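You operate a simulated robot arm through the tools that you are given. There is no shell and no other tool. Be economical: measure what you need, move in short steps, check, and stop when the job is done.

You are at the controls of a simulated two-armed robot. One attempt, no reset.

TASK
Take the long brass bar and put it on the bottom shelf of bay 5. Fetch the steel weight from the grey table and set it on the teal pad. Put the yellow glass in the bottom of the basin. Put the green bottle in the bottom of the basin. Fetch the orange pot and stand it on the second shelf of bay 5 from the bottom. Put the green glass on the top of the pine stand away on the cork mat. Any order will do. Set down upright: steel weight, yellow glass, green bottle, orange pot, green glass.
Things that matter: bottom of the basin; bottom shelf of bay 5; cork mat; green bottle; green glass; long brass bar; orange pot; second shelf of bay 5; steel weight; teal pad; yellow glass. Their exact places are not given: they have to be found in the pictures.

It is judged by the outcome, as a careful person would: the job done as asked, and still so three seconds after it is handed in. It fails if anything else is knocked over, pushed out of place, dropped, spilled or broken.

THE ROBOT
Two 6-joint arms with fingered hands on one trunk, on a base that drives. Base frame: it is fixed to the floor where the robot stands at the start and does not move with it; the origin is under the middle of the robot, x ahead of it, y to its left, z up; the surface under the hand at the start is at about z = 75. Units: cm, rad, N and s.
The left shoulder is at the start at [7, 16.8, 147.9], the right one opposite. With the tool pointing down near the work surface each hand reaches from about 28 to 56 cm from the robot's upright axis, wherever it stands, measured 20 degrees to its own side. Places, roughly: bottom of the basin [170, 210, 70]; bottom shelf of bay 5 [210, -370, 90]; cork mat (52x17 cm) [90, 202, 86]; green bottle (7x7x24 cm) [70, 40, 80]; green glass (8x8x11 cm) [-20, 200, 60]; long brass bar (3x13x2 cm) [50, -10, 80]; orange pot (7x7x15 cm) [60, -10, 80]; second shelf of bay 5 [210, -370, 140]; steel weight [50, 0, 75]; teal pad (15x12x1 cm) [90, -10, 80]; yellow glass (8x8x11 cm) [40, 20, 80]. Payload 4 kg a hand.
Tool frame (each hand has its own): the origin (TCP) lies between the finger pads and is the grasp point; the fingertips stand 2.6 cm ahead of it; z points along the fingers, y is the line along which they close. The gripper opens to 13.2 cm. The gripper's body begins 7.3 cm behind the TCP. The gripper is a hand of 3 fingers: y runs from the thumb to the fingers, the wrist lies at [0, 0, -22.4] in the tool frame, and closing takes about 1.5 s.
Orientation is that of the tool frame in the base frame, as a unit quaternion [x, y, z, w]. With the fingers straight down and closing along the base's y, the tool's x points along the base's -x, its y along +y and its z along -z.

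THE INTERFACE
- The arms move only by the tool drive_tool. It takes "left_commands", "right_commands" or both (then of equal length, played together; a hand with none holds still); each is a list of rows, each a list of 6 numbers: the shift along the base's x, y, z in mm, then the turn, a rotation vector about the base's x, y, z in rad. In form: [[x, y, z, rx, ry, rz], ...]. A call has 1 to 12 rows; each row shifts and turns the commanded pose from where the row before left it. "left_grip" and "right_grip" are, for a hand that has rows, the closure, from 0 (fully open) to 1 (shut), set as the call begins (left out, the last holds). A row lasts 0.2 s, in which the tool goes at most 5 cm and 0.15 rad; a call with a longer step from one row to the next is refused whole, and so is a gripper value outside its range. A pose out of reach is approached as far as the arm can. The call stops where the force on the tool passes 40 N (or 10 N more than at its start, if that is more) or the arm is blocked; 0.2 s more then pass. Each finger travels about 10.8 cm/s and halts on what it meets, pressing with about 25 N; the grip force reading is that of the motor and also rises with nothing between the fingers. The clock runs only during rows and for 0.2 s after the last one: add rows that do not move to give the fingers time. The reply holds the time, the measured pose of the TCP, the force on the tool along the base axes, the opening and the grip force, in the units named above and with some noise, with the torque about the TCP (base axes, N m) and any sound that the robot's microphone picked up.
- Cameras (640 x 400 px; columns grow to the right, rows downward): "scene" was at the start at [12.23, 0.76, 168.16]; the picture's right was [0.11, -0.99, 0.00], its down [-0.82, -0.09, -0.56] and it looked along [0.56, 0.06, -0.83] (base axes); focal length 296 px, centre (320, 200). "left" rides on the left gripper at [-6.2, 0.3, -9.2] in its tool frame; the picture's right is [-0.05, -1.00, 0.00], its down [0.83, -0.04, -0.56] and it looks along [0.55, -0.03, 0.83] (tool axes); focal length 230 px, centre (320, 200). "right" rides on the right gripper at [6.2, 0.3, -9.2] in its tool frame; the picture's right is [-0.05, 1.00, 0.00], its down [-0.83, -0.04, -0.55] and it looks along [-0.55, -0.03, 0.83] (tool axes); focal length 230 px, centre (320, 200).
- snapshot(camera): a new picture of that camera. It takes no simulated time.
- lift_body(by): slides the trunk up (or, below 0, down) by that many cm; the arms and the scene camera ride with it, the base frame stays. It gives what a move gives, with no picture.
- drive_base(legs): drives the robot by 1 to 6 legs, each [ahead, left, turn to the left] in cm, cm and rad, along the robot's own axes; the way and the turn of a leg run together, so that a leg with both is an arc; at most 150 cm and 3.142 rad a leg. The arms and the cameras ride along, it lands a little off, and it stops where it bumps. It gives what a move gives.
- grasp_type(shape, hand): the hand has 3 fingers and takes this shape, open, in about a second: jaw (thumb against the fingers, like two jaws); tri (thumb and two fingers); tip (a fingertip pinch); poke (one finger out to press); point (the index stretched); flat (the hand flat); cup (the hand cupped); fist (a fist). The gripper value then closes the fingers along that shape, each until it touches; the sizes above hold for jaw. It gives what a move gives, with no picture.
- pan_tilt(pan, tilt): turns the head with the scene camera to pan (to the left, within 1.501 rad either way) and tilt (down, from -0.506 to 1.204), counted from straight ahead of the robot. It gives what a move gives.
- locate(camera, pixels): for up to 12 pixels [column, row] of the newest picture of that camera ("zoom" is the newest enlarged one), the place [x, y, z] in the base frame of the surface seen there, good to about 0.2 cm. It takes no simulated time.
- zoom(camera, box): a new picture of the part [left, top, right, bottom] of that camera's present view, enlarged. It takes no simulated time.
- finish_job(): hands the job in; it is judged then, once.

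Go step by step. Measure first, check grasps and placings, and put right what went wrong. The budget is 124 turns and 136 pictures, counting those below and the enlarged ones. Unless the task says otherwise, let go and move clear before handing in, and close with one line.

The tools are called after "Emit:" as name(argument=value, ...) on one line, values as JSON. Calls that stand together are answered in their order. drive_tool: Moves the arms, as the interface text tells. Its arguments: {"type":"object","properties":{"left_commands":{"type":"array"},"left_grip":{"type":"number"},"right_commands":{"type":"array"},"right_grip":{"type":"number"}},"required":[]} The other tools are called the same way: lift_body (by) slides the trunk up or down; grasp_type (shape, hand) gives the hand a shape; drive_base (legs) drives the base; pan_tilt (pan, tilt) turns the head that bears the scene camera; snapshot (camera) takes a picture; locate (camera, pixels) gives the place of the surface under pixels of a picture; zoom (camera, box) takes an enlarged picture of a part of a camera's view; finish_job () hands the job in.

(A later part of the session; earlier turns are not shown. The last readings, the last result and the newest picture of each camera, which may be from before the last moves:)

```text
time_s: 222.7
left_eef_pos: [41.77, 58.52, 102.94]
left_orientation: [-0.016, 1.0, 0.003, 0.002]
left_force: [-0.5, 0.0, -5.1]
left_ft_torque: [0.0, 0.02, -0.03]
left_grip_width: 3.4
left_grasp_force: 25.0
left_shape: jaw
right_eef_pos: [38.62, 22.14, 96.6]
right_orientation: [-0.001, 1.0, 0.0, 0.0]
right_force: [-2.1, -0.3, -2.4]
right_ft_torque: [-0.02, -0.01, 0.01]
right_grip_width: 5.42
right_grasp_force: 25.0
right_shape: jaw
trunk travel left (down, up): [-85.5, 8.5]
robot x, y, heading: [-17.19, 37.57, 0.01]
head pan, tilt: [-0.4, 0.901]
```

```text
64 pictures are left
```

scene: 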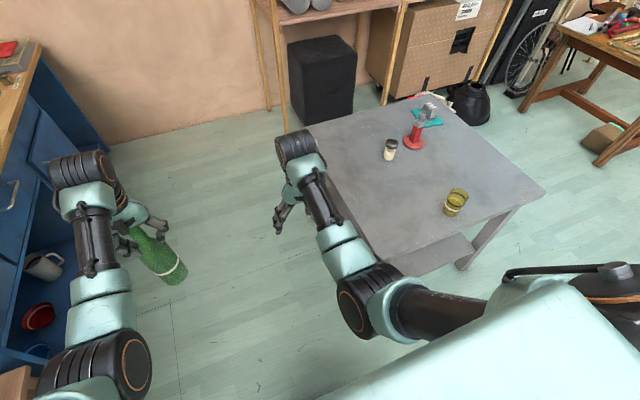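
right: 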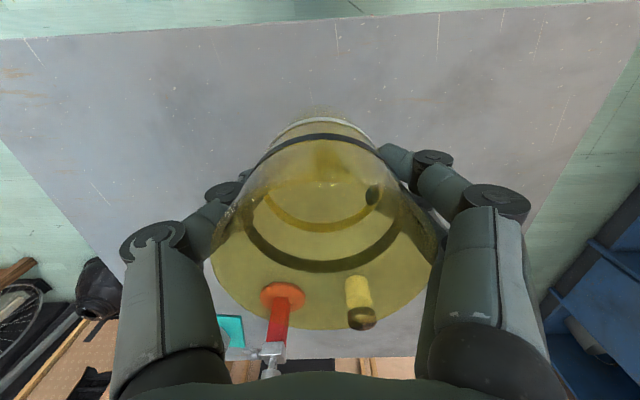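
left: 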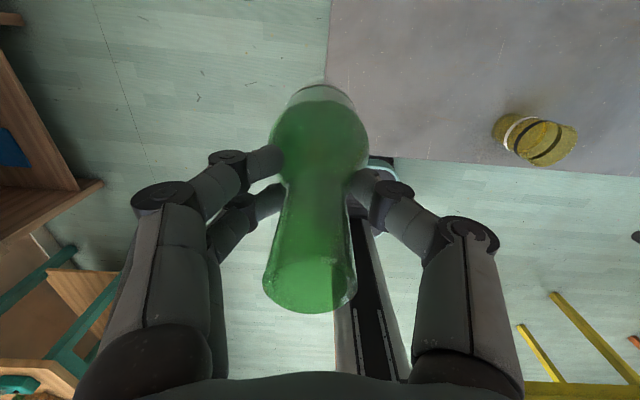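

The glass is held (bottom 6.0 cm under the TCP). I raise the trunk and drive around the table to the sink counter.

Emit:
lift_body(by=8)

Emit:
drive_base(legs=[[0, 70, -0.01], [137, 0, 0], [0, 0, 1.571]])

Emit:
pan_tilt(pan=-0.5, tilt=0.75)

Emit:
snapshot(camera="scene")

```text
time_s: 223.8
left_eef_pos: [41.76, 58.4, 110.77]
left_orientation: [-0.016, 1.0, 0.002, 0.003]
left_force: [0.6, 0.3, -4.9]
left_ft_torque: [-0.02, 0.02, -0.01]
left_grip_width: 3.4
left_grasp_force: 24.8
left_shape: jaw
right_eef_pos: [38.56, 22.12, 104.58]
right_orientation: [-0.001, 1.0, 0.0, -0.001]
right_force: [0.1, 0.4, -2.3]
right_ft_torque: [0.01, 0.01, -0.01]
right_grip_width: 5.42
right_grasp_force: 24.9
right_shape: jaw
trunk travel left (down, up): [-93.5, 0.5]
robot x, y, heading: [-17.46, 37.81, 0.012]
head pan, tilt: [-0.4, 0.901]
```

```text
time_s: 238.0
left_eef_pos: [101.24, 169.44, 110.8]
left_orientation: [0.71, -0.704, -0.004, 0.001]
left_force: [0.0, -0.9, -4.7]
left_ft_torque: [0.0, -0.02, 0.03]
left_grip_width: 3.36
left_grasp_force: 25.1
left_shape: jaw
right_eef_pos: [137.35, 165.51, 104.66]
right_orientation: [-0.7, 0.714, 0.0, 0.0]
right_force: [-0.6, -0.6, -1.7]
right_ft_torque: [0.03, 0.02, -0.01]
right_grip_width: 5.39
right_grasp_force: 25.2
right_shape: jaw
trunk travel left (down, up): [-93.5, 0.5]
robot x, y, heading: [120.55, 110.0, 1.552]
head pan, tilt: [-0.4, 0.901]
```

```text
time_s: 238.7
left_eef_pos: [101.25, 169.53, 110.86]
left_orientation: [0.711, -0.703, -0.003, 0.0]
left_force: [-0.1, 0.7, -4.7]
left_ft_torque: [-0.03, 0.01, 0.03]
left_grip_width: 3.34
left_grasp_force: 24.7
left_shape: jaw
right_eef_pos: [137.45, 165.58, 104.56]
right_orientation: [-0.7, 0.714, -0.001, -0.001]
right_force: [0.3, -0.5, -1.2]
right_ft_torque: [0.02, 0.01, 0.0]
right_grip_width: 5.37
right_grasp_force: 24.9
right_shape: jaw
trunk travel left (down, up): [-93.5, 0.5]
robot x, y, heading: [121.01, 109.92, 1.556]
head pan, tilt: [-0.499, 0.75]
```

```text
63 pictures are left
```

scene: 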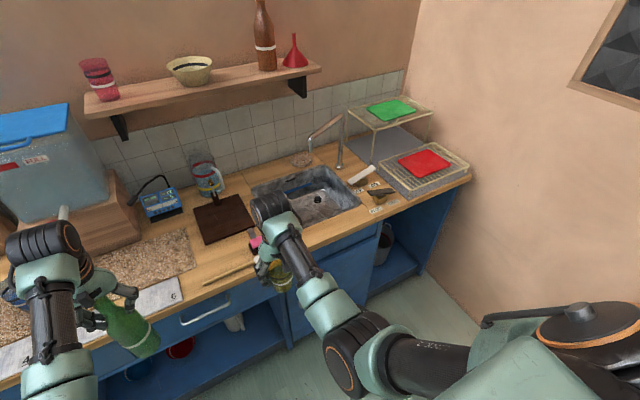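

The basin is at (310,190), partly hidden. I zoom in and measure its rim and bottom.

Emit:
zoom(camera="scene", box=[230, 130, 400, 240])

Emit:
locate(camera="scene", pixels=[[252, 187], [330, 166], [360, 203], [302, 222], [320, 200], [318, 210], [335, 205], [305, 183], [335, 185], [340, 140], [318, 165], [350, 195]])

```text
3.64 times, centred on (315, 185) of scene
```

zoom: 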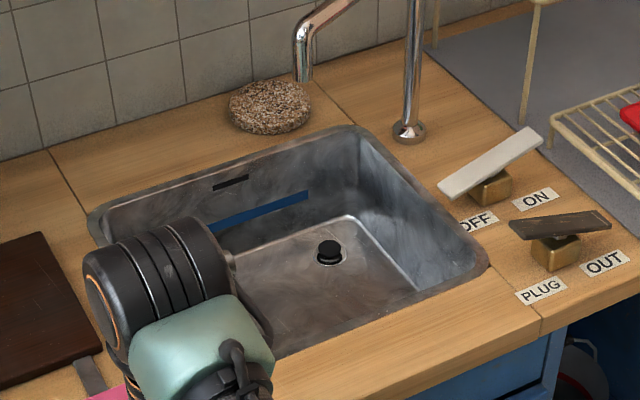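

```text
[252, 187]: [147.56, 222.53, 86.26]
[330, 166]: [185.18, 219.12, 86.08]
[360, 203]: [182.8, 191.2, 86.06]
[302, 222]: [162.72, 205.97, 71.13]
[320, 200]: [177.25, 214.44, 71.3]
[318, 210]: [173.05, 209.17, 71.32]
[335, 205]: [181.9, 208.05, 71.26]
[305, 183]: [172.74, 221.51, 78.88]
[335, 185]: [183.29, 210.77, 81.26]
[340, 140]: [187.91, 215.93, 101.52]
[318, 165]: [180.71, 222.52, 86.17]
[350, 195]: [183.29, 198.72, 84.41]
```

Emit:
locate(camera="zoom", pixels=[[303, 70], [322, 22], [412, 60], [408, 132], [330, 250], [345, 218], [415, 290], [265, 330], [95, 225], [345, 128], [488, 262], [330, 240]])

Emit:
zoom(camera="scene", box=[270, 80, 370, 190])

```text
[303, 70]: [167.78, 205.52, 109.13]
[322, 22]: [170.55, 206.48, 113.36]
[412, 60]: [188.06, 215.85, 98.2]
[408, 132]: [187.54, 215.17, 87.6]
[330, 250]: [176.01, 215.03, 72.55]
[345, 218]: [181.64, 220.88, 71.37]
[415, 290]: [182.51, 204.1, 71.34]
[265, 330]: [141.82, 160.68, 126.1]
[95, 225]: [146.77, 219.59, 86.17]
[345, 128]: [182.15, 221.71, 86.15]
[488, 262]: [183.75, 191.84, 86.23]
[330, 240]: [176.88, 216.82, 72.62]
```

```text
3.64 times, centred on (320, 135) of scene
```

zoom: 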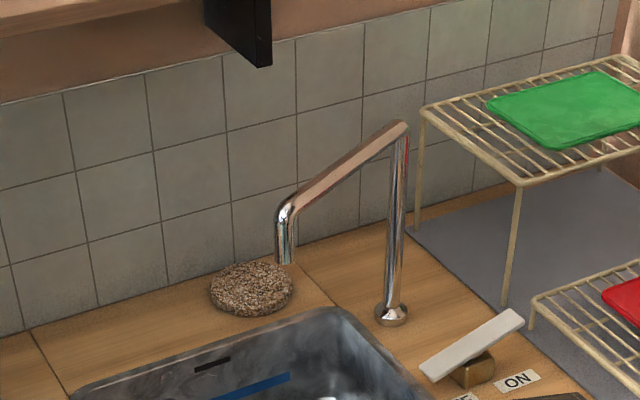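

The faucet spout overhangs the basin near (168,205.5), z≥107; the free spots are right-front (174.5,197.5) for the glass and left (157,201) for the bottle. I check the heights of small things on the counter first.

Emit:
locate(camera="scene", pixels=[[254, 236], [257, 243], [265, 247], [240, 265], [222, 218], [215, 200], [160, 195], [205, 165], [215, 188], [160, 290]])

Emit:
drive_tool(left_commands=[[0, 5, 35, 0, 0, 0], [0, 10, 35, 0, 0, 0], [0, 10, 35, 0, 0, 0], [0, 0, 0, 0, 0, 0]], right_commands=[[0, 10, 10, 0, 0, 0], [0, 5, 12, 0, 0, 0], [0, 0, 12, 0, 0, 0], [0, 0, 0, 0, 0, 0]])

```text
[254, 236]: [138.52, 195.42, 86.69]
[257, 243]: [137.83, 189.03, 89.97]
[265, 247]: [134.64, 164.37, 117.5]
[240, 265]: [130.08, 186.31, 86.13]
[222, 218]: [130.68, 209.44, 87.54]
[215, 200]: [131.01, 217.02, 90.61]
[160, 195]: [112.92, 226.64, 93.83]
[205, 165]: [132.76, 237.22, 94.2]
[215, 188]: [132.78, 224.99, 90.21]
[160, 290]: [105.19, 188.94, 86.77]
```

```text
time_s: 239.7
left_eef_pos: [101.27, 173.99, 119.63]
left_orientation: [0.71, -0.704, -0.004, 0.0]
left_force: [-0.7, 0.0, -4.2]
left_ft_torque: [-0.03, -0.01, 0.04]
left_grip_width: 3.35
left_grasp_force: 24.7
left_shape: jaw
left hand out of reach, approached as far as the arm can: row 2, 3
right_eef_pos: [137.41, 167.25, 108.18]
right_orientation: [-0.7, 0.714, 0.001, 0.0]
right_force: [0.0, -1.0, -1.4]
right_ft_torque: [0.04, -0.03, 0.02]
right_grip_width: 5.39
right_grasp_force: 25.0
right_shape: jaw
trunk travel left (down, up): [-93.5, 0.5]
robot x, y, heading: [120.93, 110.1, 1.56]
head pan, tilt: [-0.499, 0.75]
```

The pink thing at (138,189) is 90 high, so I raise the bottle hand a bit more before lowering the trunk.

Emit:
drive_tool(left_commands=[[0, 10, 20, 0, 0, 0], [0, 10, 20, 0, 0, 0], [0, 0, 0, 0, 0, 0]])

Emit:
lift_body(by=-12.5)

Emit:
drive_base(legs=[[0, -37, 0.012]])

Emit:
snapshot(camera="right")

```text
time_s: 240.5
left_eef_pos: [101.49, 176.16, 123.67]
left_orientation: [0.71, -0.704, -0.004, 0.0]
left_force: [-0.2, -0.3, -4.6]
left_ft_torque: [0.01, -0.02, 0.02]
left_grip_width: 3.33
left_grasp_force: 24.9
left_shape: jaw
right_eef_pos: [137.39, 166.97, 107.95]
right_orientation: [-0.699, 0.715, 0.0, 0.001]
right_force: [0.6, 0.7, -1.8]
right_ft_torque: [-0.03, -0.02, 0.0]
right_grip_width: 5.41
right_grasp_force: 25.0
right_shape: jaw
trunk travel left (down, up): [-93.5, 0.5]
robot x, y, heading: [120.74, 109.85, 1.556]
head pan, tilt: [-0.499, 0.75]
```

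```text
time_s: 242.0
left_eef_pos: [101.42, 176.25, 111.14]
left_orientation: [0.71, -0.704, -0.004, 0.0]
left_force: [-0.2, 1.0, -5.8]
left_ft_torque: [0.0, 0.02, 0.03]
left_grip_width: 3.3
left_grasp_force: 25.6
left_shape: jaw
right_eef_pos: [137.37, 167.1, 95.51]
right_orientation: [-0.7, 0.715, 0.0, 0.0]
right_force: [1.1, 0.7, -1.8]
right_ft_torque: [-0.03, -0.02, 0.02]
right_grip_width: 5.41
right_grasp_force: 24.4
right_shape: jaw
trunk travel left (down, up): [-81.0, 13.0]
robot x, y, heading: [120.62, 109.87, 1.557]
head pan, tilt: [-0.499, 0.75]
```

```text
time_s: 244.4
left_eef_pos: [137.49, 175.7, 111.08]
left_orientation: [0.714, -0.7, -0.004, 0.0]
left_force: [-0.5, -1.4, -5.1]
left_ft_torque: [-0.02, 0.03, -0.01]
left_grip_width: 3.32
left_grasp_force: 25.2
left_shape: jaw
right_eef_pos: [173.64, 167.02, 95.53]
right_orientation: [-0.704, 0.71, -0.001, -0.001]
right_force: [-0.1, 0.2, -2.3]
right_ft_torque: [0.01, -0.04, 0.0]
right_grip_width: 5.43
right_grasp_force: 24.8
right_shape: jaw
trunk travel left (down, up): [-81.0, 13.0]
robot x, y, heading: [157.27, 109.57, 1.572]
head pan, tilt: [-0.499, 0.75]
```

```text
60 pictures are left
```

right: 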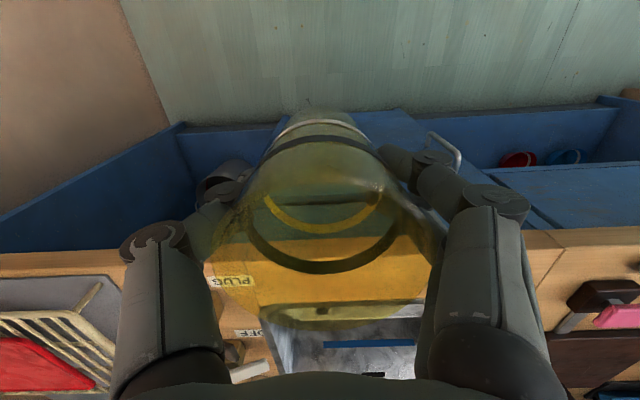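

Emit:
locate(camera="scene", pixels=[[369, 192], [395, 190], [350, 182], [373, 168], [364, 200]])

```text
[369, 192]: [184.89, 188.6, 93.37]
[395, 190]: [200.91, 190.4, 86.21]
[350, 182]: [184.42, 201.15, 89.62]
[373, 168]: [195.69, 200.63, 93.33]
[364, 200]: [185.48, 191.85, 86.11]
```

Levers begin at x≥184.5; the hand stays clear. I shift 1 cm left and drive forward 30 cm.

Emit:
drive_tool(right_commands=[[-8, 0, 0, 0, 0, 0], [0, 0, 0, 0, 0, 0]])

Emit:
drive_base(legs=[[30, 0, 0]])

Emit:
pan_tilt(pan=-0.2, tilt=0.8)

Emit:
snapshot(camera="scene")

Emit:
snapshot(camera="right")

```text
time_s: 245.0
left_eef_pos: [137.61, 175.66, 111.12]
left_orientation: [0.714, -0.7, -0.003, 0.001]
left_force: [-0.4, 0.2, -4.4]
left_ft_torque: [-0.03, 0.02, -0.04]
left_grip_width: 3.34
left_grasp_force: 25.1
left_shape: jaw
right_eef_pos: [172.86, 166.95, 95.57]
right_orientation: [-0.704, 0.71, 0.001, -0.001]
right_force: [0.3, 0.6, -2.3]
right_ft_torque: [0.03, -0.01, -0.02]
right_grip_width: 5.42
right_grasp_force: 24.7
right_shape: jaw
trunk travel left (down, up): [-81.0, 13.0]
robot x, y, heading: [157.68, 109.97, 1.569]
head pan, tilt: [-0.499, 0.75]
```

```text
time_s: 247.0
left_eef_pos: [138.05, 205.66, 111.09]
left_orientation: [0.713, -0.701, -0.004, 0.0]
left_force: [1.2, -0.6, -4.9]
left_ft_torque: [0.0, -0.03, 0.02]
left_grip_width: 3.32
left_grasp_force: 25.1
left_shape: jaw
right_eef_pos: [173.26, 196.87, 95.68]
right_orientation: [-0.703, 0.711, 0.0, -0.001]
right_force: [0.3, -0.2, -2.8]
right_ft_torque: [-0.01, 0.02, -0.01]
right_grip_width: 5.4
right_grasp_force: 24.6
right_shape: jaw
trunk travel left (down, up): [-81.0, 13.0]
robot x, y, heading: [158.16, 139.73, 1.564]
head pan, tilt: [-0.499, 0.75]
```

```text
time_s: 247.8
left_eef_pos: [138.01, 206.03, 110.91]
left_orientation: [0.713, -0.701, -0.003, 0.0]
left_force: [0.1, 0.0, -5.2]
left_ft_torque: [-0.02, -0.03, 0.0]
left_grip_width: 3.33
left_grasp_force: 25.3
left_shape: jaw
right_eef_pos: [173.25, 197.01, 95.49]
right_orientation: [-0.702, 0.712, 0.0, -0.001]
right_force: [0.2, 0.2, -3.6]
right_ft_torque: [-0.02, 0.04, 0.0]
right_grip_width: 5.4
right_grasp_force: 25.3
right_shape: jaw
trunk travel left (down, up): [-81.0, 13.0]
robot x, y, heading: [157.8, 139.56, 1.565]
head pan, tilt: [-0.201, 0.799]
```

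```text
59 pictures are left
```

scene: 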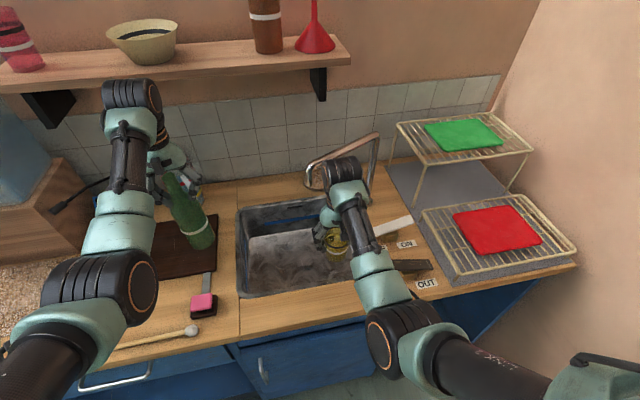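

```text
58 pictures are left
```

right: 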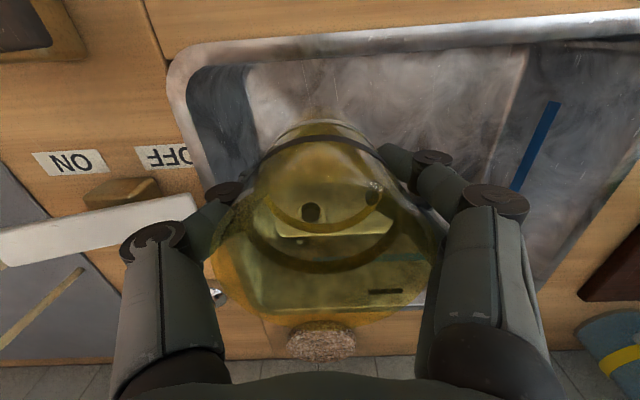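

The glass hangs over the right-front of the basin. I check the basin floor extents in the right picture.

Emit:
locate(camera="right", pixels=[[400, 60], [400, 80], [400, 110], [300, 80], [255, 110], [240, 150], [480, 120], [530, 130], [195, 200], [30, 240]])

```text
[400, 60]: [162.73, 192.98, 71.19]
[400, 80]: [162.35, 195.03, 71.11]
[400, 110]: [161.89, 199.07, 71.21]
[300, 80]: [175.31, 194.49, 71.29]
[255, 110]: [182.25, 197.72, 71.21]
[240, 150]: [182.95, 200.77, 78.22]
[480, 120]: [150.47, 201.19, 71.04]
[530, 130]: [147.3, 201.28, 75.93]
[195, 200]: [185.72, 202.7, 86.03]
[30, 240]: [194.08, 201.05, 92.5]
```

The floor is flat from y≈193, x 150–182, z 71.2. I lower the glass.

Emit:
drive_tool(right_commands=[[-12, 0, -20, 0, 0, 0], [0, 0, -40, 0, 0, 0], [0, 0, -40, 0, 0, 0], [0, 0, -40, 0, 0, 0], [0, 0, -30, 0, 0, 0], [0, 0, -8, 0, 0, 0], [0, 0, -3, 0, 0, 0], [0, 0, 0, 0, 0, 0]])

Emit:
snapshot(camera="right")

```text
time_s: 249.6
left_eef_pos: [138.03, 205.8, 111.07]
left_orientation: [0.713, -0.701, -0.003, 0.001]
left_force: [0.0, 0.9, -4.0]
left_ft_torque: [-0.01, 0.02, -0.01]
left_grip_width: 3.37
left_grasp_force: 24.6
left_shape: jaw
right_eef_pos: [171.95, 197.05, 77.34]
right_orientation: [-0.702, 0.712, -0.001, 0.0]
right_force: [-0.2, -0.1, -2.3]
right_ft_torque: [0.06, 0.02, 0.02]
right_grip_width: 5.38
right_grasp_force: 25.0
right_shape: jaw
trunk travel left (down, up): [-81.0, 13.0]
robot x, y, heading: [157.71, 139.78, 1.565]
head pan, tilt: [-0.201, 0.799]
```

```text
57 pictures are left
```

right: 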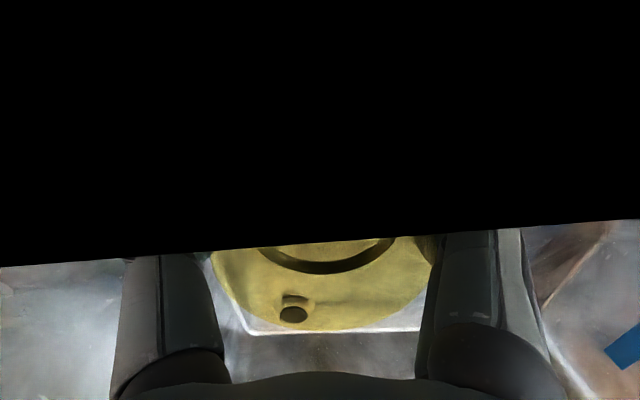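

No contact yet (−2.3 N). I lower a few mm more until it touches, then release partially.

Emit:
drive_tool(right_commands=[[0, 0, -2, 0, 0, 0], [0, 0, -2, 0, 0, 0], [0, 0, 0, 0, 0, 0]])

```text
time_s: 250.4
left_eef_pos: [137.96, 205.83, 111.08]
left_orientation: [0.713, -0.701, -0.004, 0.0]
left_force: [0.1, 1.3, -4.2]
left_ft_torque: [-0.03, 0.02, -0.02]
left_grip_width: 3.31
left_grasp_force: 25.1
left_shape: jaw
right_eef_pos: [171.96, 197.04, 76.81]
right_orientation: [-0.703, 0.711, 0.0, -0.001]
right_force: [0.1, -0.4, -2.3]
right_ft_torque: [0.02, -0.01, 0.01]
right_grip_width: 5.37
right_grasp_force: 25.7
right_shape: jaw
trunk travel left (down, up): [-81.0, 13.0]
robot x, y, heading: [157.64, 139.99, 1.565]
head pan, tilt: [-0.201, 0.799]
```

Emit:
drive_tool(right_commands=[[0, 0, -2, 0, 0, 0], [0, 0, -2, 0, 0, 0], [0, 0, -2, 0, 0, 0], [0, 0, 0, 0, 0, 0]])

Emit:
snapshot(camera="scene")

```text
time_s: 251.6
left_eef_pos: [138.01, 205.53, 111.09]
left_orientation: [0.713, -0.701, -0.003, 0.0]
left_force: [-1.1, 0.7, -5.0]
left_ft_torque: [-0.03, -0.01, -0.03]
left_grip_width: 3.3
left_grasp_force: 25.0
left_shape: jaw
right_eef_pos: [172.0, 197.2, 76.98]
right_orientation: [-0.703, 0.711, 0.003, 0.003]
right_force: [1.7, -9.5, 16.8]
right_ft_torque: [-0.47, 0.19, 0.1]
right_grip_width: 5.37
right_grasp_force: 24.9
right_shape: jaw
trunk travel left (down, up): [-81.0, 13.0]
robot x, y, heading: [157.96, 139.54, 1.564]
head pan, tilt: [-0.201, 0.799]
stopped in row 4 (right hand): the force on the tool passed its limit at 40 N (the readings are from after the stop); the commanded pose is now the measured one
```

```text
56 pictures are left
```

scene: 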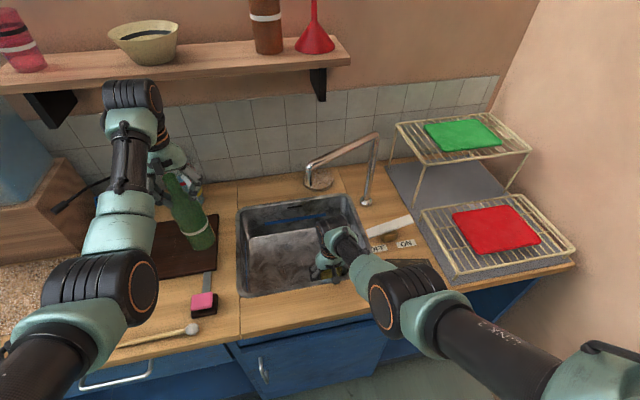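

The contact torque matches the glass base touching the floor. I check the forearm height over the PLUG lever, and release the glass partially.

Emit:
locate(camera="scene", pixels=[[370, 268], [400, 265], [425, 265], [440, 272], [350, 248], [385, 320]])

Emit:
drive_tool(right_commands=[[0, 0, 2, 0, 0, 0], [0, 0, 0, 0, 0, 0], [0, 0, 0, 0, 0, 0], [0, 0, 0, 0, 0, 0], [0, 0, 0, 0, 0, 0]], right_grip=0.35)

Emit:
snapshot(camera="scene")

```text
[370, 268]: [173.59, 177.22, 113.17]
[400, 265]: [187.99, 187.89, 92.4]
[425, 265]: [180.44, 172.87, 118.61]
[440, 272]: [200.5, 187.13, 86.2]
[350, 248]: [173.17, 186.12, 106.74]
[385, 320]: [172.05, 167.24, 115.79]
```

```text
time_s: 252.8
left_eef_pos: [137.98, 205.82, 111.2]
left_orientation: [0.714, -0.7, -0.004, 0.0]
left_force: [-0.5, -1.0, -4.8]
left_ft_torque: [-0.02, 0.01, 0.01]
left_grip_width: 3.31
left_grasp_force: 25.5
left_shape: jaw
right_eef_pos: [171.97, 197.26, 76.91]
right_orientation: [-0.703, 0.711, 0.002, 0.003]
right_force: [0.6, -3.3, 5.2]
right_ft_torque: [-0.11, 0.04, -0.02]
right_grip_width: 8.54
right_grasp_force: 0.1
right_shape: jaw
trunk travel left (down, up): [-81.0, 13.0]
robot x, y, heading: [157.69, 139.55, 1.565]
head pan, tilt: [-0.201, 0.799]
```

```text
55 pictures are left
```

scene: 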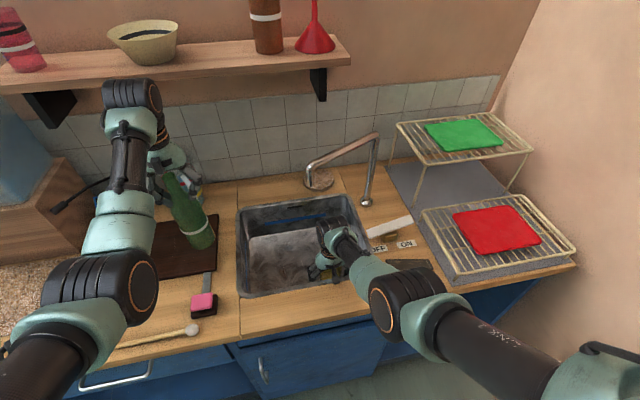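

Released. I raise the hand slowly straight up and look at the glass.

Emit:
drive_tool(right_commands=[[0, 0, 10, 0, 0, 0], [0, 0, 30, 0, 0, 0], [0, 0, 40, 0, 0, 0], [0, 0, 40, 0, 0, 0], [0, 0, 40, 0, 0, 0]])

Emit:
snapshot(camera="right")

```text
time_s: 254.0
left_eef_pos: [138.03, 205.78, 111.16]
left_orientation: [0.713, -0.701, -0.004, 0.0]
left_force: [0.7, 0.9, -4.4]
left_ft_torque: [-0.02, -0.03, 0.03]
left_grip_width: 3.33
left_grasp_force: 24.9
left_shape: jaw
right_eef_pos: [172.08, 197.24, 92.84]
right_orientation: [-0.702, 0.712, 0.001, 0.002]
right_force: [-0.6, -0.3, 0.1]
right_ft_torque: [-0.02, 0.0, 0.02]
right_grip_width: 8.57
right_grasp_force: 0.1
right_shape: jaw
trunk travel left (down, up): [-81.0, 13.0]
robot x, y, heading: [157.65, 139.68, 1.567]
head pan, tilt: [-0.201, 0.799]
```

```text
54 pictures are left
```

right: 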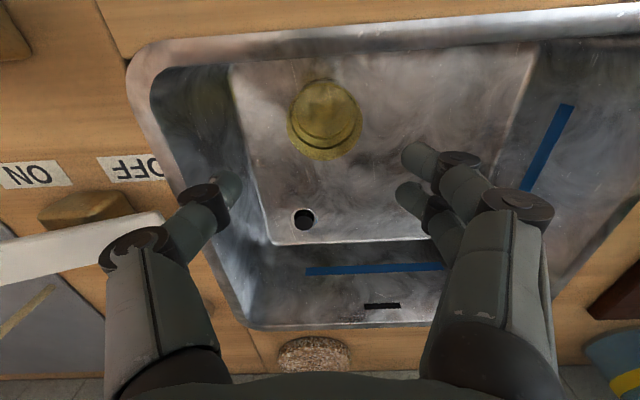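

The glass stands upright in the basin at (325,115). I back out, fold the right hand down and line up the bottle with the left part of the basin.

Emit:
drive_base(legs=[[-30, 0, 0]])

Emit:
drive_tool(right_commands=[[0, -15, -45, 0, 0, 0], [0, -15, -45, 0, 0, 0], [0, -15, -45, 0, 0, 0], [0, -15, -45, 0, 0, 0], [0, -39, -22, 0, 0, 0], [0, -39, -22, 0, 0, 0], [0, -39, -22, 0, 0, 0], [0, -39, -22, 0, 0, 0]])

Emit:
drive_base(legs=[[0, -18.3, 0.004], [12, 0, 0]])

Emit:
snapshot(camera="left")

```text
time_s: 256.1
left_eef_pos: [138.18, 175.86, 110.93]
left_orientation: [0.711, -0.703, -0.003, 0.001]
left_force: [-0.3, -0.3, -5.3]
left_ft_torque: [-0.05, 0.02, -0.01]
left_grip_width: 3.28
left_grasp_force: 25.1
left_shape: jaw
right_eef_pos: [172.24, 167.07, 92.9]
right_orientation: [-0.701, 0.714, 0.001, 0.001]
right_force: [-0.5, -0.3, -0.5]
right_ft_torque: [0.0, -0.01, 0.01]
right_grip_width: 8.54
right_grasp_force: 0.0
right_shape: jaw
trunk travel left (down, up): [-81.0, 13.0]
robot x, y, heading: [157.35, 109.48, 1.561]
head pan, tilt: [-0.201, 0.799]
```

```text
time_s: 257.9
left_eef_pos: [138.13, 175.48, 111.11]
left_orientation: [0.711, -0.703, -0.004, 0.0]
left_force: [-0.7, -0.6, -4.7]
left_ft_torque: [-0.01, -0.01, 0.02]
left_grip_width: 3.31
left_grasp_force: 25.4
left_shape: jaw
right_eef_pos: [172.11, 145.07, 65.96]
right_orientation: [-0.701, 0.713, 0.003, 0.002]
right_force: [-0.6, -1.0, -0.2]
right_ft_torque: [0.03, 0.02, 0.0]
right_grip_width: 8.55
right_grasp_force: 0.0
right_shape: jaw
trunk travel left (down, up): [-81.0, 13.0]
robot x, y, heading: [157.27, 109.73, 1.556]
head pan, tilt: [-0.201, 0.799]
```

```text
time_s: 260.2
left_eef_pos: [156.38, 187.43, 111.14]
left_orientation: [0.713, -0.702, -0.005, 0.0]
left_force: [-0.6, -0.2, -4.3]
left_ft_torque: [-0.02, 0.0, -0.01]
left_grip_width: 3.31
left_grasp_force: 25.5
left_shape: jaw
right_eef_pos: [190.59, 156.94, 66.02]
right_orientation: [-0.702, 0.712, 0.003, 0.002]
right_force: [0.4, -0.3, -0.3]
right_ft_torque: [0.01, 0.03, 0.01]
right_grip_width: 8.55
right_grasp_force: 0.1
right_shape: jaw
trunk travel left (down, up): [-81.0, 13.0]
robot x, y, heading: [175.98, 121.85, 1.561]
head pan, tilt: [-0.201, 0.799]
```

```text
53 pictures are left
```

left: 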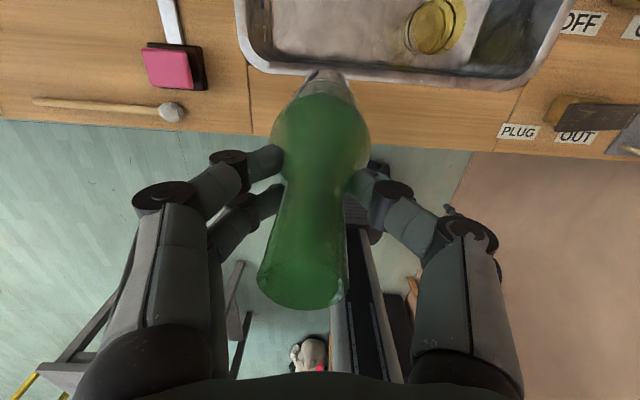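

Aligned with x=156.4. I drive 13 cm in, and lower the trunk most of the way.

Emit:
drive_base(legs=[[13, 0, 0]])

Emit:
snapshot(camera="left")

Emit:
snapshot(camera="scene")

```text
time_s: 261.5
left_eef_pos: [156.18, 200.39, 111.25]
left_orientation: [0.713, -0.701, -0.004, 0.0]
left_force: [0.4, -0.6, -4.1]
left_ft_torque: [-0.04, 0.02, 0.0]
left_grip_width: 3.29
left_grasp_force: 25.0
left_shape: jaw
right_eef_pos: [190.64, 170.05, 66.06]
right_orientation: [-0.702, 0.712, 0.001, 0.001]
right_force: [0.4, -0.4, -0.8]
right_ft_torque: [-0.02, 0.01, -0.04]
right_grip_width: 8.55
right_grasp_force: 0.1
right_shape: jaw
trunk travel left (down, up): [-81.0, 13.0]
robot x, y, heading: [176.31, 134.85, 1.564]
head pan, tilt: [-0.201, 0.799]
```

```text
52 pictures are left
```

left: 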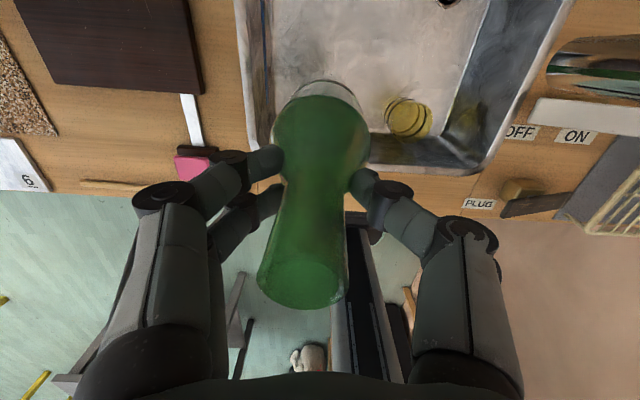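

```text
51 pictures are left
```

scene: 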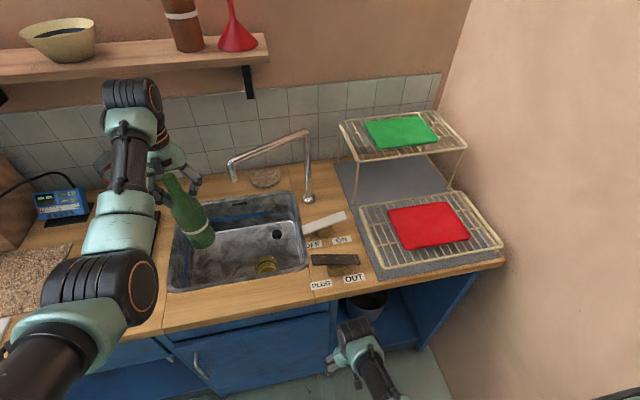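

Emit:
lift_body(by=-19.5)

Emit:
snapshot(camera="left")

Emit:
snapshot(camera="scene")

```text
time_s: 263.6
left_eef_pos: [156.24, 200.48, 91.5]
left_orientation: [0.713, -0.702, -0.003, 0.0]
left_force: [-0.7, -0.3, -4.5]
left_ft_torque: [-0.02, -0.02, -0.01]
left_grip_width: 3.31
left_grasp_force: 24.7
left_shape: jaw
right_eef_pos: [190.69, 170.05, 46.32]
right_orientation: [-0.702, 0.712, 0.002, 0.001]
right_force: [0.5, -1.0, -0.3]
right_ft_torque: [-0.01, 0.01, 0.02]
right_grip_width: 8.53
right_grasp_force: 0.0
right_shape: jaw
trunk travel left (down, up): [-61.5, 32.5]
robot x, y, heading: [176.47, 134.66, 1.567]
head pan, tilt: [-0.201, 0.799]
```

```text
50 pictures are left
```

left: 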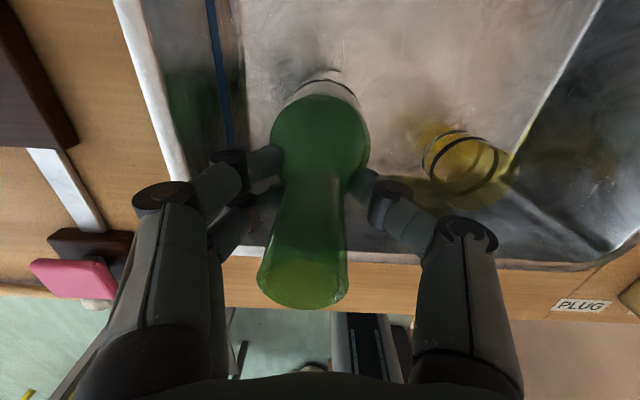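

```text
49 pictures are left
```

scene: 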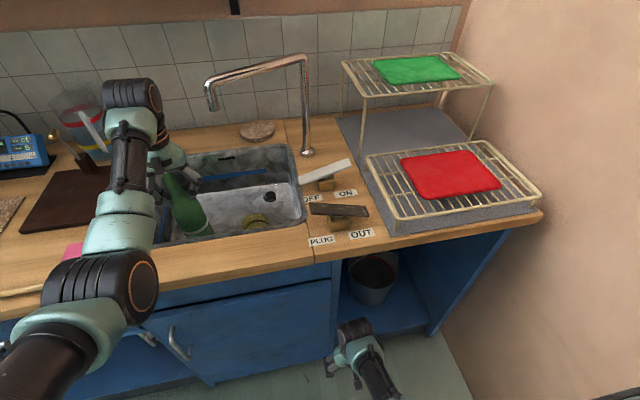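

Bottle bottom is ~1.8 cm above the floor. I lower gently with the arm until contact.

Emit:
drive_tool(left_commands=[[0, 0, -8, 0, 0, 0], [0, 0, -4, 0, 0, 0], [0, 0, -3, 0, 0, 0], [0, 0, -2, 0, 0, 0], [0, 0, 0, 0, 0, 0]])

```text
time_s: 264.9
left_eef_pos: [156.37, 200.55, 89.83]
left_orientation: [0.712, -0.702, -0.003, 0.001]
left_force: [0.2, -0.1, -4.7]
left_ft_torque: [0.01, -0.03, -0.01]
left_grip_width: 3.29
left_grasp_force: 24.9
left_shape: jaw
right_eef_pos: [190.53, 170.16, 46.42]
right_orientation: [-0.702, 0.712, 0.001, 0.001]
right_force: [1.0, 0.0, 0.9]
right_ft_torque: [0.02, 0.0, 0.01]
right_grip_width: 8.56
right_grasp_force: 0.0
right_shape: jaw
trunk travel left (down, up): [-61.5, 32.5]
robot x, y, heading: [175.85, 134.77, 1.565]
head pan, tilt: [-0.201, 0.799]
```

Emit:
drive_tool(left_commands=[[0, 0, -2, 0, 0, 0], [0, 0, -2, 0, 0, 0], [0, 0, 0, 0, 0, 0]])

```text
time_s: 265.6
left_eef_pos: [156.51, 200.43, 89.64]
left_orientation: [0.713, -0.701, -0.005, -0.001]
left_force: [0.4, 0.9, 7.3]
left_ft_torque: [-0.02, 0.2, -0.01]
left_grip_width: 3.29
left_grasp_force: 25.1
left_shape: jaw
right_eef_pos: [190.7, 169.96, 46.43]
right_orientation: [-0.702, 0.712, 0.002, 0.001]
right_force: [0.0, 0.4, 0.5]
right_ft_torque: [0.0, -0.02, 0.0]
right_grip_width: 8.59
right_grasp_force: 0.1
right_shape: jaw
trunk travel left (down, up): [-61.5, 32.5]
robot x, y, heading: [175.79, 134.51, 1.563]
head pan, tilt: [-0.201, 0.799]
```

Contact made. I open partially and check.

Emit:
drive_tool(left_commands=[[0, 0, 1, 0, 0, 0], [0, 0, 0, 0, 0, 0], [0, 0, 0, 0, 0, 0], [0, 0, 0, 0, 0, 0], [0, 0, 0, 0, 0, 0]], left_grip=0.5)

Emit:
snapshot(camera="left")

```text
time_s: 266.9
left_eef_pos: [156.41, 200.49, 89.51]
left_orientation: [0.713, -0.701, -0.005, 0.0]
left_force: [-0.2, 0.4, -0.3]
left_ft_torque: [-0.02, -0.01, 0.01]
left_grip_width: 6.52
left_grasp_force: 0.0
left_shape: jaw
right_eef_pos: [190.67, 169.97, 46.5]
right_orientation: [-0.702, 0.712, 0.002, 0.002]
right_force: [0.5, 0.3, -0.4]
right_ft_torque: [0.01, 0.04, 0.03]
right_grip_width: 8.56
right_grasp_force: 0.0
right_shape: jaw
trunk travel left (down, up): [-61.5, 32.5]
robot x, y, heading: [175.87, 134.49, 1.562]
head pan, tilt: [-0.201, 0.799]
```

```text
48 pictures are left
```

left: 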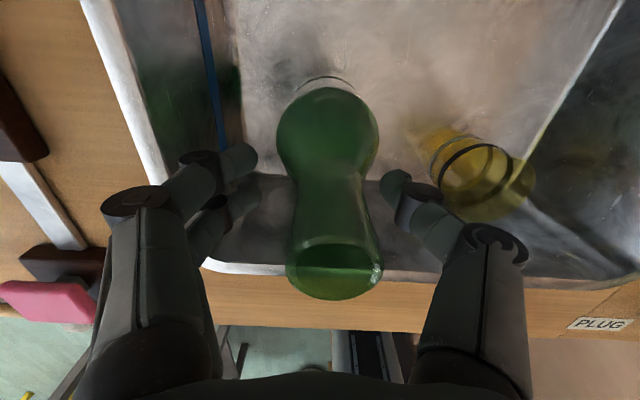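

The bottle stands by itself. I raise with the trunk and back out, then look.

Emit:
lift_body(by=20)

Emit:
snapshot(camera="left")

Emit:
drive_base(legs=[[-45, 0, 0]])

Emit:
snapshot(camera="scene")

```text
time_s: 269.0
left_eef_pos: [156.45, 200.57, 109.61]
left_orientation: [0.713, -0.702, -0.004, 0.0]
left_force: [-0.4, 0.0, -0.3]
left_ft_torque: [0.03, 0.01, 0.02]
left_grip_width: 6.53
left_grasp_force: 0.0
left_shape: jaw
right_eef_pos: [190.66, 170.0, 66.53]
right_orientation: [-0.702, 0.712, 0.001, 0.002]
right_force: [0.7, 0.1, 0.3]
right_ft_torque: [-0.01, 0.04, 0.02]
right_grip_width: 8.54
right_grasp_force: 0.0
right_shape: jaw
trunk travel left (down, up): [-81.5, 12.5]
robot x, y, heading: [176.17, 134.75, 1.564]
head pan, tilt: [-0.201, 0.799]
```

```text
47 pictures are left
```

left: 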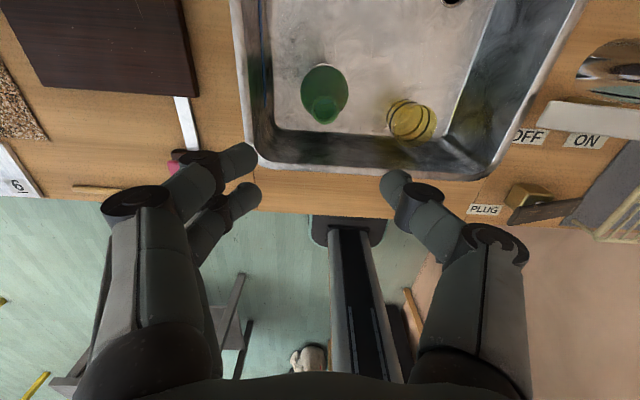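

```text
time_s: 271.7
left_eef_pos: [155.55, 155.97, 109.51]
left_orientation: [0.716, -0.698, -0.003, 0.0]
left_force: [-0.3, -0.3, 0.3]
left_ft_torque: [-0.05, 0.0, 0.0]
left_grip_width: 6.52
left_grasp_force: 0.1
left_shape: jaw
right_eef_pos: [190.17, 125.89, 66.5]
right_orientation: [-0.705, 0.709, 0.001, 0.001]
right_force: [0.3, 0.3, 0.1]
right_ft_torque: [0.01, 0.04, 0.03]
right_grip_width: 8.55
right_grasp_force: 0.0
right_shape: jaw
trunk travel left (down, up): [-81.5, 12.5]
robot x, y, heading: [176.0, 90.33, 1.575]
head pan, tilt: [-0.201, 0.799]
```

```text
46 pictures are left
```

scene: 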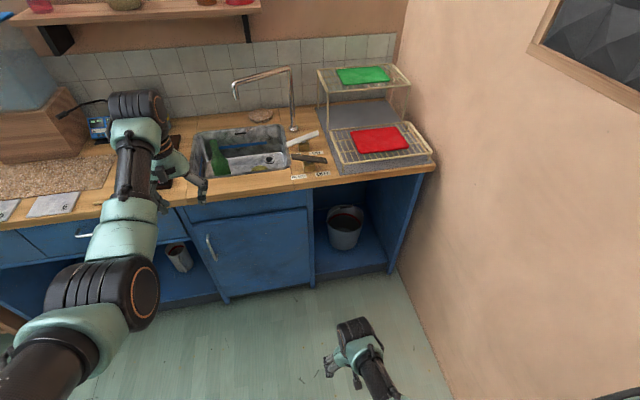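

Bottle and glass both stand in the basin. Now to the green glass: I drive left along the counter and look at the pine stand.

Emit:
drive_base(legs=[[0, 125, 0]])

Emit:
pan_tilt(pan=0.7, tilt=0.75)

Emit:
snapshot(camera="scene")

```text
time_s: 278.1
left_eef_pos: [30.99, 157.1, 109.58]
left_orientation: [0.71, -0.704, -0.005, 0.0]
left_force: [-0.6, -0.5, -1.0]
left_ft_torque: [0.02, 0.01, -0.01]
left_grip_width: 6.53
left_grasp_force: 0.1
left_shape: jaw
right_eef_pos: [65.11, 126.5, 66.51]
right_orientation: [-0.699, 0.715, 0.002, 0.001]
right_force: [0.2, 0.5, 0.9]
right_ft_torque: [0.04, 0.0, 0.01]
right_grip_width: 8.53
right_grasp_force: 0.1
right_shape: jaw
trunk travel left (down, up): [-81.5, 12.5]
robot x, y, heading: [49.91, 90.97, 1.56]
head pan, tilt: [-0.201, 0.799]
```

```text
time_s: 279.2
left_eef_pos: [30.91, 157.19, 109.65]
left_orientation: [0.71, -0.704, -0.004, 0.001]
left_force: [-0.3, 0.4, 0.0]
left_ft_torque: [-0.01, 0.01, 0.01]
left_grip_width: 6.51
left_grasp_force: 0.0
left_shape: jaw
right_eef_pos: [65.01, 126.42, 66.48]
right_orientation: [-0.699, 0.715, 0.002, 0.001]
right_force: [-0.2, 0.3, -0.8]
right_ft_torque: [0.01, 0.03, 0.04]
right_grip_width: 8.57
right_grasp_force: 0.1
right_shape: jaw
trunk travel left (down, up): [-81.5, 12.5]
robot x, y, heading: [50.4, 90.75, 1.556]
head pan, tilt: [0.7, 0.75]
```

```text
45 pictures are left
```

scene: 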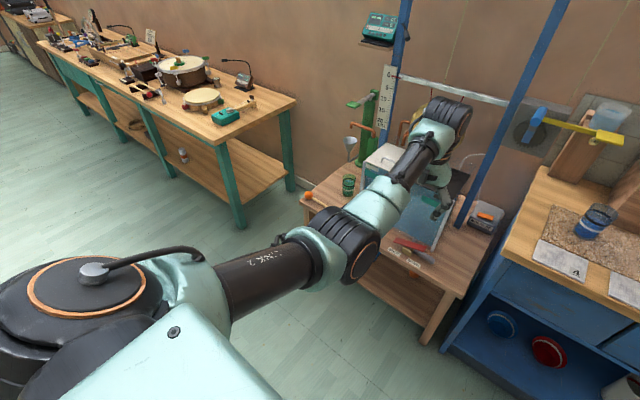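

The green glass is at (348,186). I measure it and its surroundings.

Emit:
locate(camera="scene", pixels=[[348, 180], [348, 194], [343, 186], [354, 186], [309, 197], [304, 205], [325, 215], [430, 340], [480, 200], [350, 140], [372, 160], [365, 200]])

Emit:
zoom(camera="scene", box=[290, 80, 480, 230])

```text
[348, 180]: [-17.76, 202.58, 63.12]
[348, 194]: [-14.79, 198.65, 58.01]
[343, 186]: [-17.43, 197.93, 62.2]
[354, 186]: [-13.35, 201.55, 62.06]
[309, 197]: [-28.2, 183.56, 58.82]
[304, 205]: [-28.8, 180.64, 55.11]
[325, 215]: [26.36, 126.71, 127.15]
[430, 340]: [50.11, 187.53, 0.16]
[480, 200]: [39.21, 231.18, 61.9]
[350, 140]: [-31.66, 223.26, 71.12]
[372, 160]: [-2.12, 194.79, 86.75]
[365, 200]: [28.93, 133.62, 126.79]
```

```text
2.67 times, centred on (385, 155) of scene
```

zoom: 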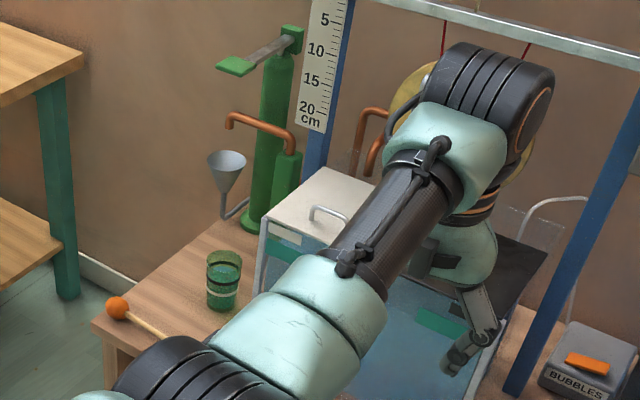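

Green glass centre ≈ (-15.5,200.5), base 57; the tank's side is at x≈-3. I line up the left hand: drive left 46 cm, lower the trunk, then look.

Emit:
drive_base(legs=[[0, 47, 0.012]])

Emit:
lift_body(by=-24)

Emit:
drive_base(legs=[[28, 0, 0]])

Emit:
snapshot(camera="left")

Emit:
snapshot(camera="scene")

```text
time_s: 282.1
left_eef_pos: [-16.32, 157.64, 109.58]
left_orientation: [0.711, -0.703, -0.005, 0.001]
left_force: [-0.6, -0.1, 0.5]
left_ft_torque: [0.0, 0.01, 0.02]
left_grip_width: 6.52
left_grasp_force: 0.1
left_shape: jaw
right_eef_pos: [17.78, 127.09, 66.37]
right_orientation: [-0.701, 0.714, 0.002, 0.001]
right_force: [0.1, 0.0, 0.5]
right_ft_torque: [0.02, -0.04, -0.01]
right_grip_width: 8.54
right_grasp_force: 0.0
right_shape: jaw
trunk travel left (down, up): [-81.5, 12.5]
robot x, y, heading: [3.24, 91.84, 1.562]
head pan, tilt: [0.7, 0.75]
```

```text
time_s: 284.6
left_eef_pos: [-16.53, 157.59, 85.62]
left_orientation: [0.713, -0.702, -0.003, 0.0]
left_force: [0.2, 0.1, 0.6]
left_ft_torque: [-0.02, 0.01, 0.05]
left_grip_width: 6.53
left_grasp_force: 0.1
left_shape: jaw
right_eef_pos: [17.83, 127.19, 42.47]
right_orientation: [-0.701, 0.713, 0.001, 0.002]
right_force: [0.1, -0.9, 0.2]
right_ft_torque: [-0.01, -0.04, -0.05]
right_grip_width: 8.56
right_grasp_force: 0.1
right_shape: jaw
trunk travel left (down, up): [-57.5, 36.5]
robot x, y, heading: [3.19, 91.36, 1.561]
head pan, tilt: [0.7, 0.75]
```

```text
time_s: 286.5
left_eef_pos: [-15.96, 185.38, 85.57]
left_orientation: [0.711, -0.703, -0.003, -0.001]
left_force: [0.4, 0.8, 0.6]
left_ft_torque: [0.03, -0.01, 0.0]
left_grip_width: 6.55
left_grasp_force: 0.0
left_shape: jaw
right_eef_pos: [18.21, 154.94, 42.56]
right_orientation: [-0.701, 0.713, 0.001, 0.002]
right_force: [-0.7, 0.2, -0.7]
right_ft_torque: [-0.02, 0.01, -0.01]
right_grip_width: 8.56
right_grasp_force: 0.0
right_shape: jaw
trunk travel left (down, up): [-57.5, 36.5]
robot x, y, heading: [2.98, 119.45, 1.562]
head pan, tilt: [0.7, 0.75]
```

```text
43 pictures are left
```

left: 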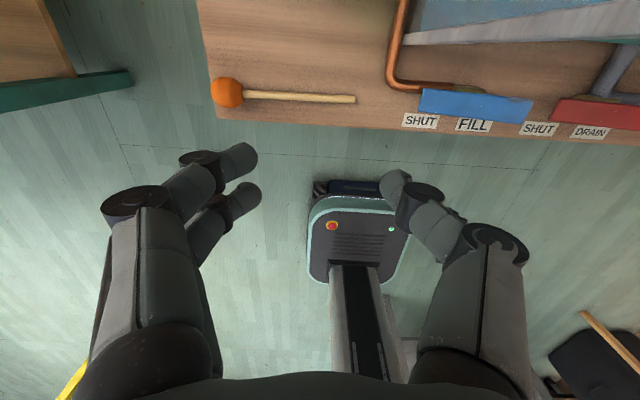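

```text
42 pictures are left
```

scene: 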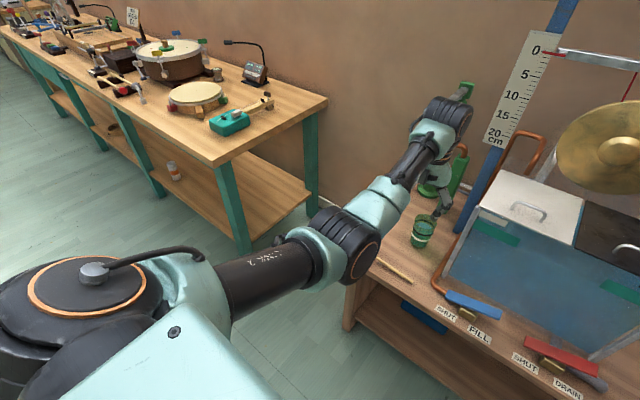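

Emit:
locate(camera="scene", pixels=[[423, 225], [423, 247], [413, 232], [434, 230], [423, 216], [440, 285], [470, 300], [555, 340], [470, 225], [445, 190], [425, 190]])

Emit:
zoom(camera="scene", box=[380, 160, 520, 300])

```text
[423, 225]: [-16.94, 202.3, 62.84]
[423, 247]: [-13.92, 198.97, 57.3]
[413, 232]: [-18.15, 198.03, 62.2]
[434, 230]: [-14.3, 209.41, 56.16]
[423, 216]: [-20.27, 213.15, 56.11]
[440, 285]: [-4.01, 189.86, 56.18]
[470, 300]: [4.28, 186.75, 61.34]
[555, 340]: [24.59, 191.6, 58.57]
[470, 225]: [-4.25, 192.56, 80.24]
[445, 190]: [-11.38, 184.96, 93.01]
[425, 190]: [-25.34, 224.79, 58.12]
```

```text
2.86 times, centred on (450, 230) of scene
```

zoom: 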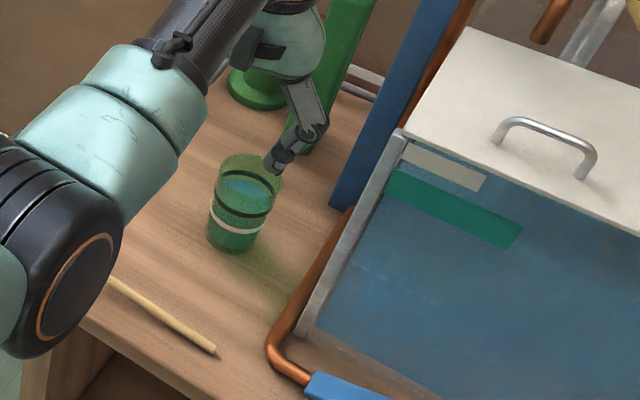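

Emit:
locate(camera="zoom", pixels=[[345, 195], [335, 200], [390, 100], [380, 95], [300, 140], [250, 95], [245, 155], [240, 170]])

Emit:
drive_base(legs=[[8, 0, 0.009]])

Emit:
snapshot(camera="left")

```text
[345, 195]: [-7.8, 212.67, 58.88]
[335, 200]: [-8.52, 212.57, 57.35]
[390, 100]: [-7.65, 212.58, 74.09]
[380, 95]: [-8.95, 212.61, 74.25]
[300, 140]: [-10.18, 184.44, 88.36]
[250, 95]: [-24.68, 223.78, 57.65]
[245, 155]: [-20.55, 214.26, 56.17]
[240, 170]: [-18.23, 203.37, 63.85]
```

```text
time_s: 287.6
left_eef_pos: [-16.45, 193.36, 85.5]
left_orientation: [0.714, -0.7, -0.003, 0.0]
left_force: [0.2, 1.0, 0.3]
left_ft_torque: [0.01, 0.0, 0.0]
left_grip_width: 6.51
left_grasp_force: 0.1
left_shape: jaw
right_eef_pos: [17.89, 163.08, 42.43]
right_orientation: [-0.703, 0.711, 0.001, 0.002]
right_force: [-0.9, -1.0, 0.0]
right_ft_torque: [-0.01, -0.02, 0.04]
right_grip_width: 8.55
right_grasp_force: 0.0
right_shape: jaw
trunk travel left (down, up): [-57.5, 36.5]
robot x, y, heading: [3.17, 127.36, 1.571]
head pan, tilt: [0.7, 0.75]
```

```text
40 pictures are left
```

left: 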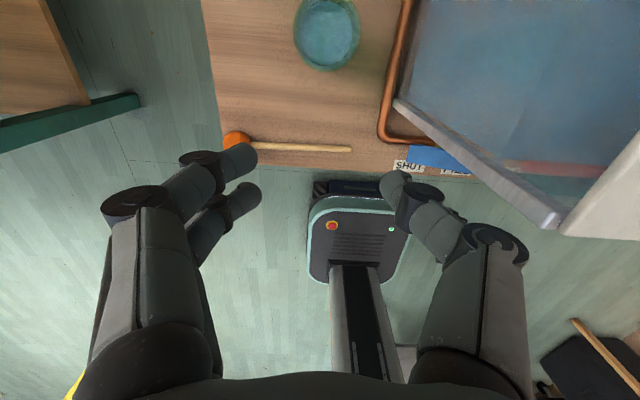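

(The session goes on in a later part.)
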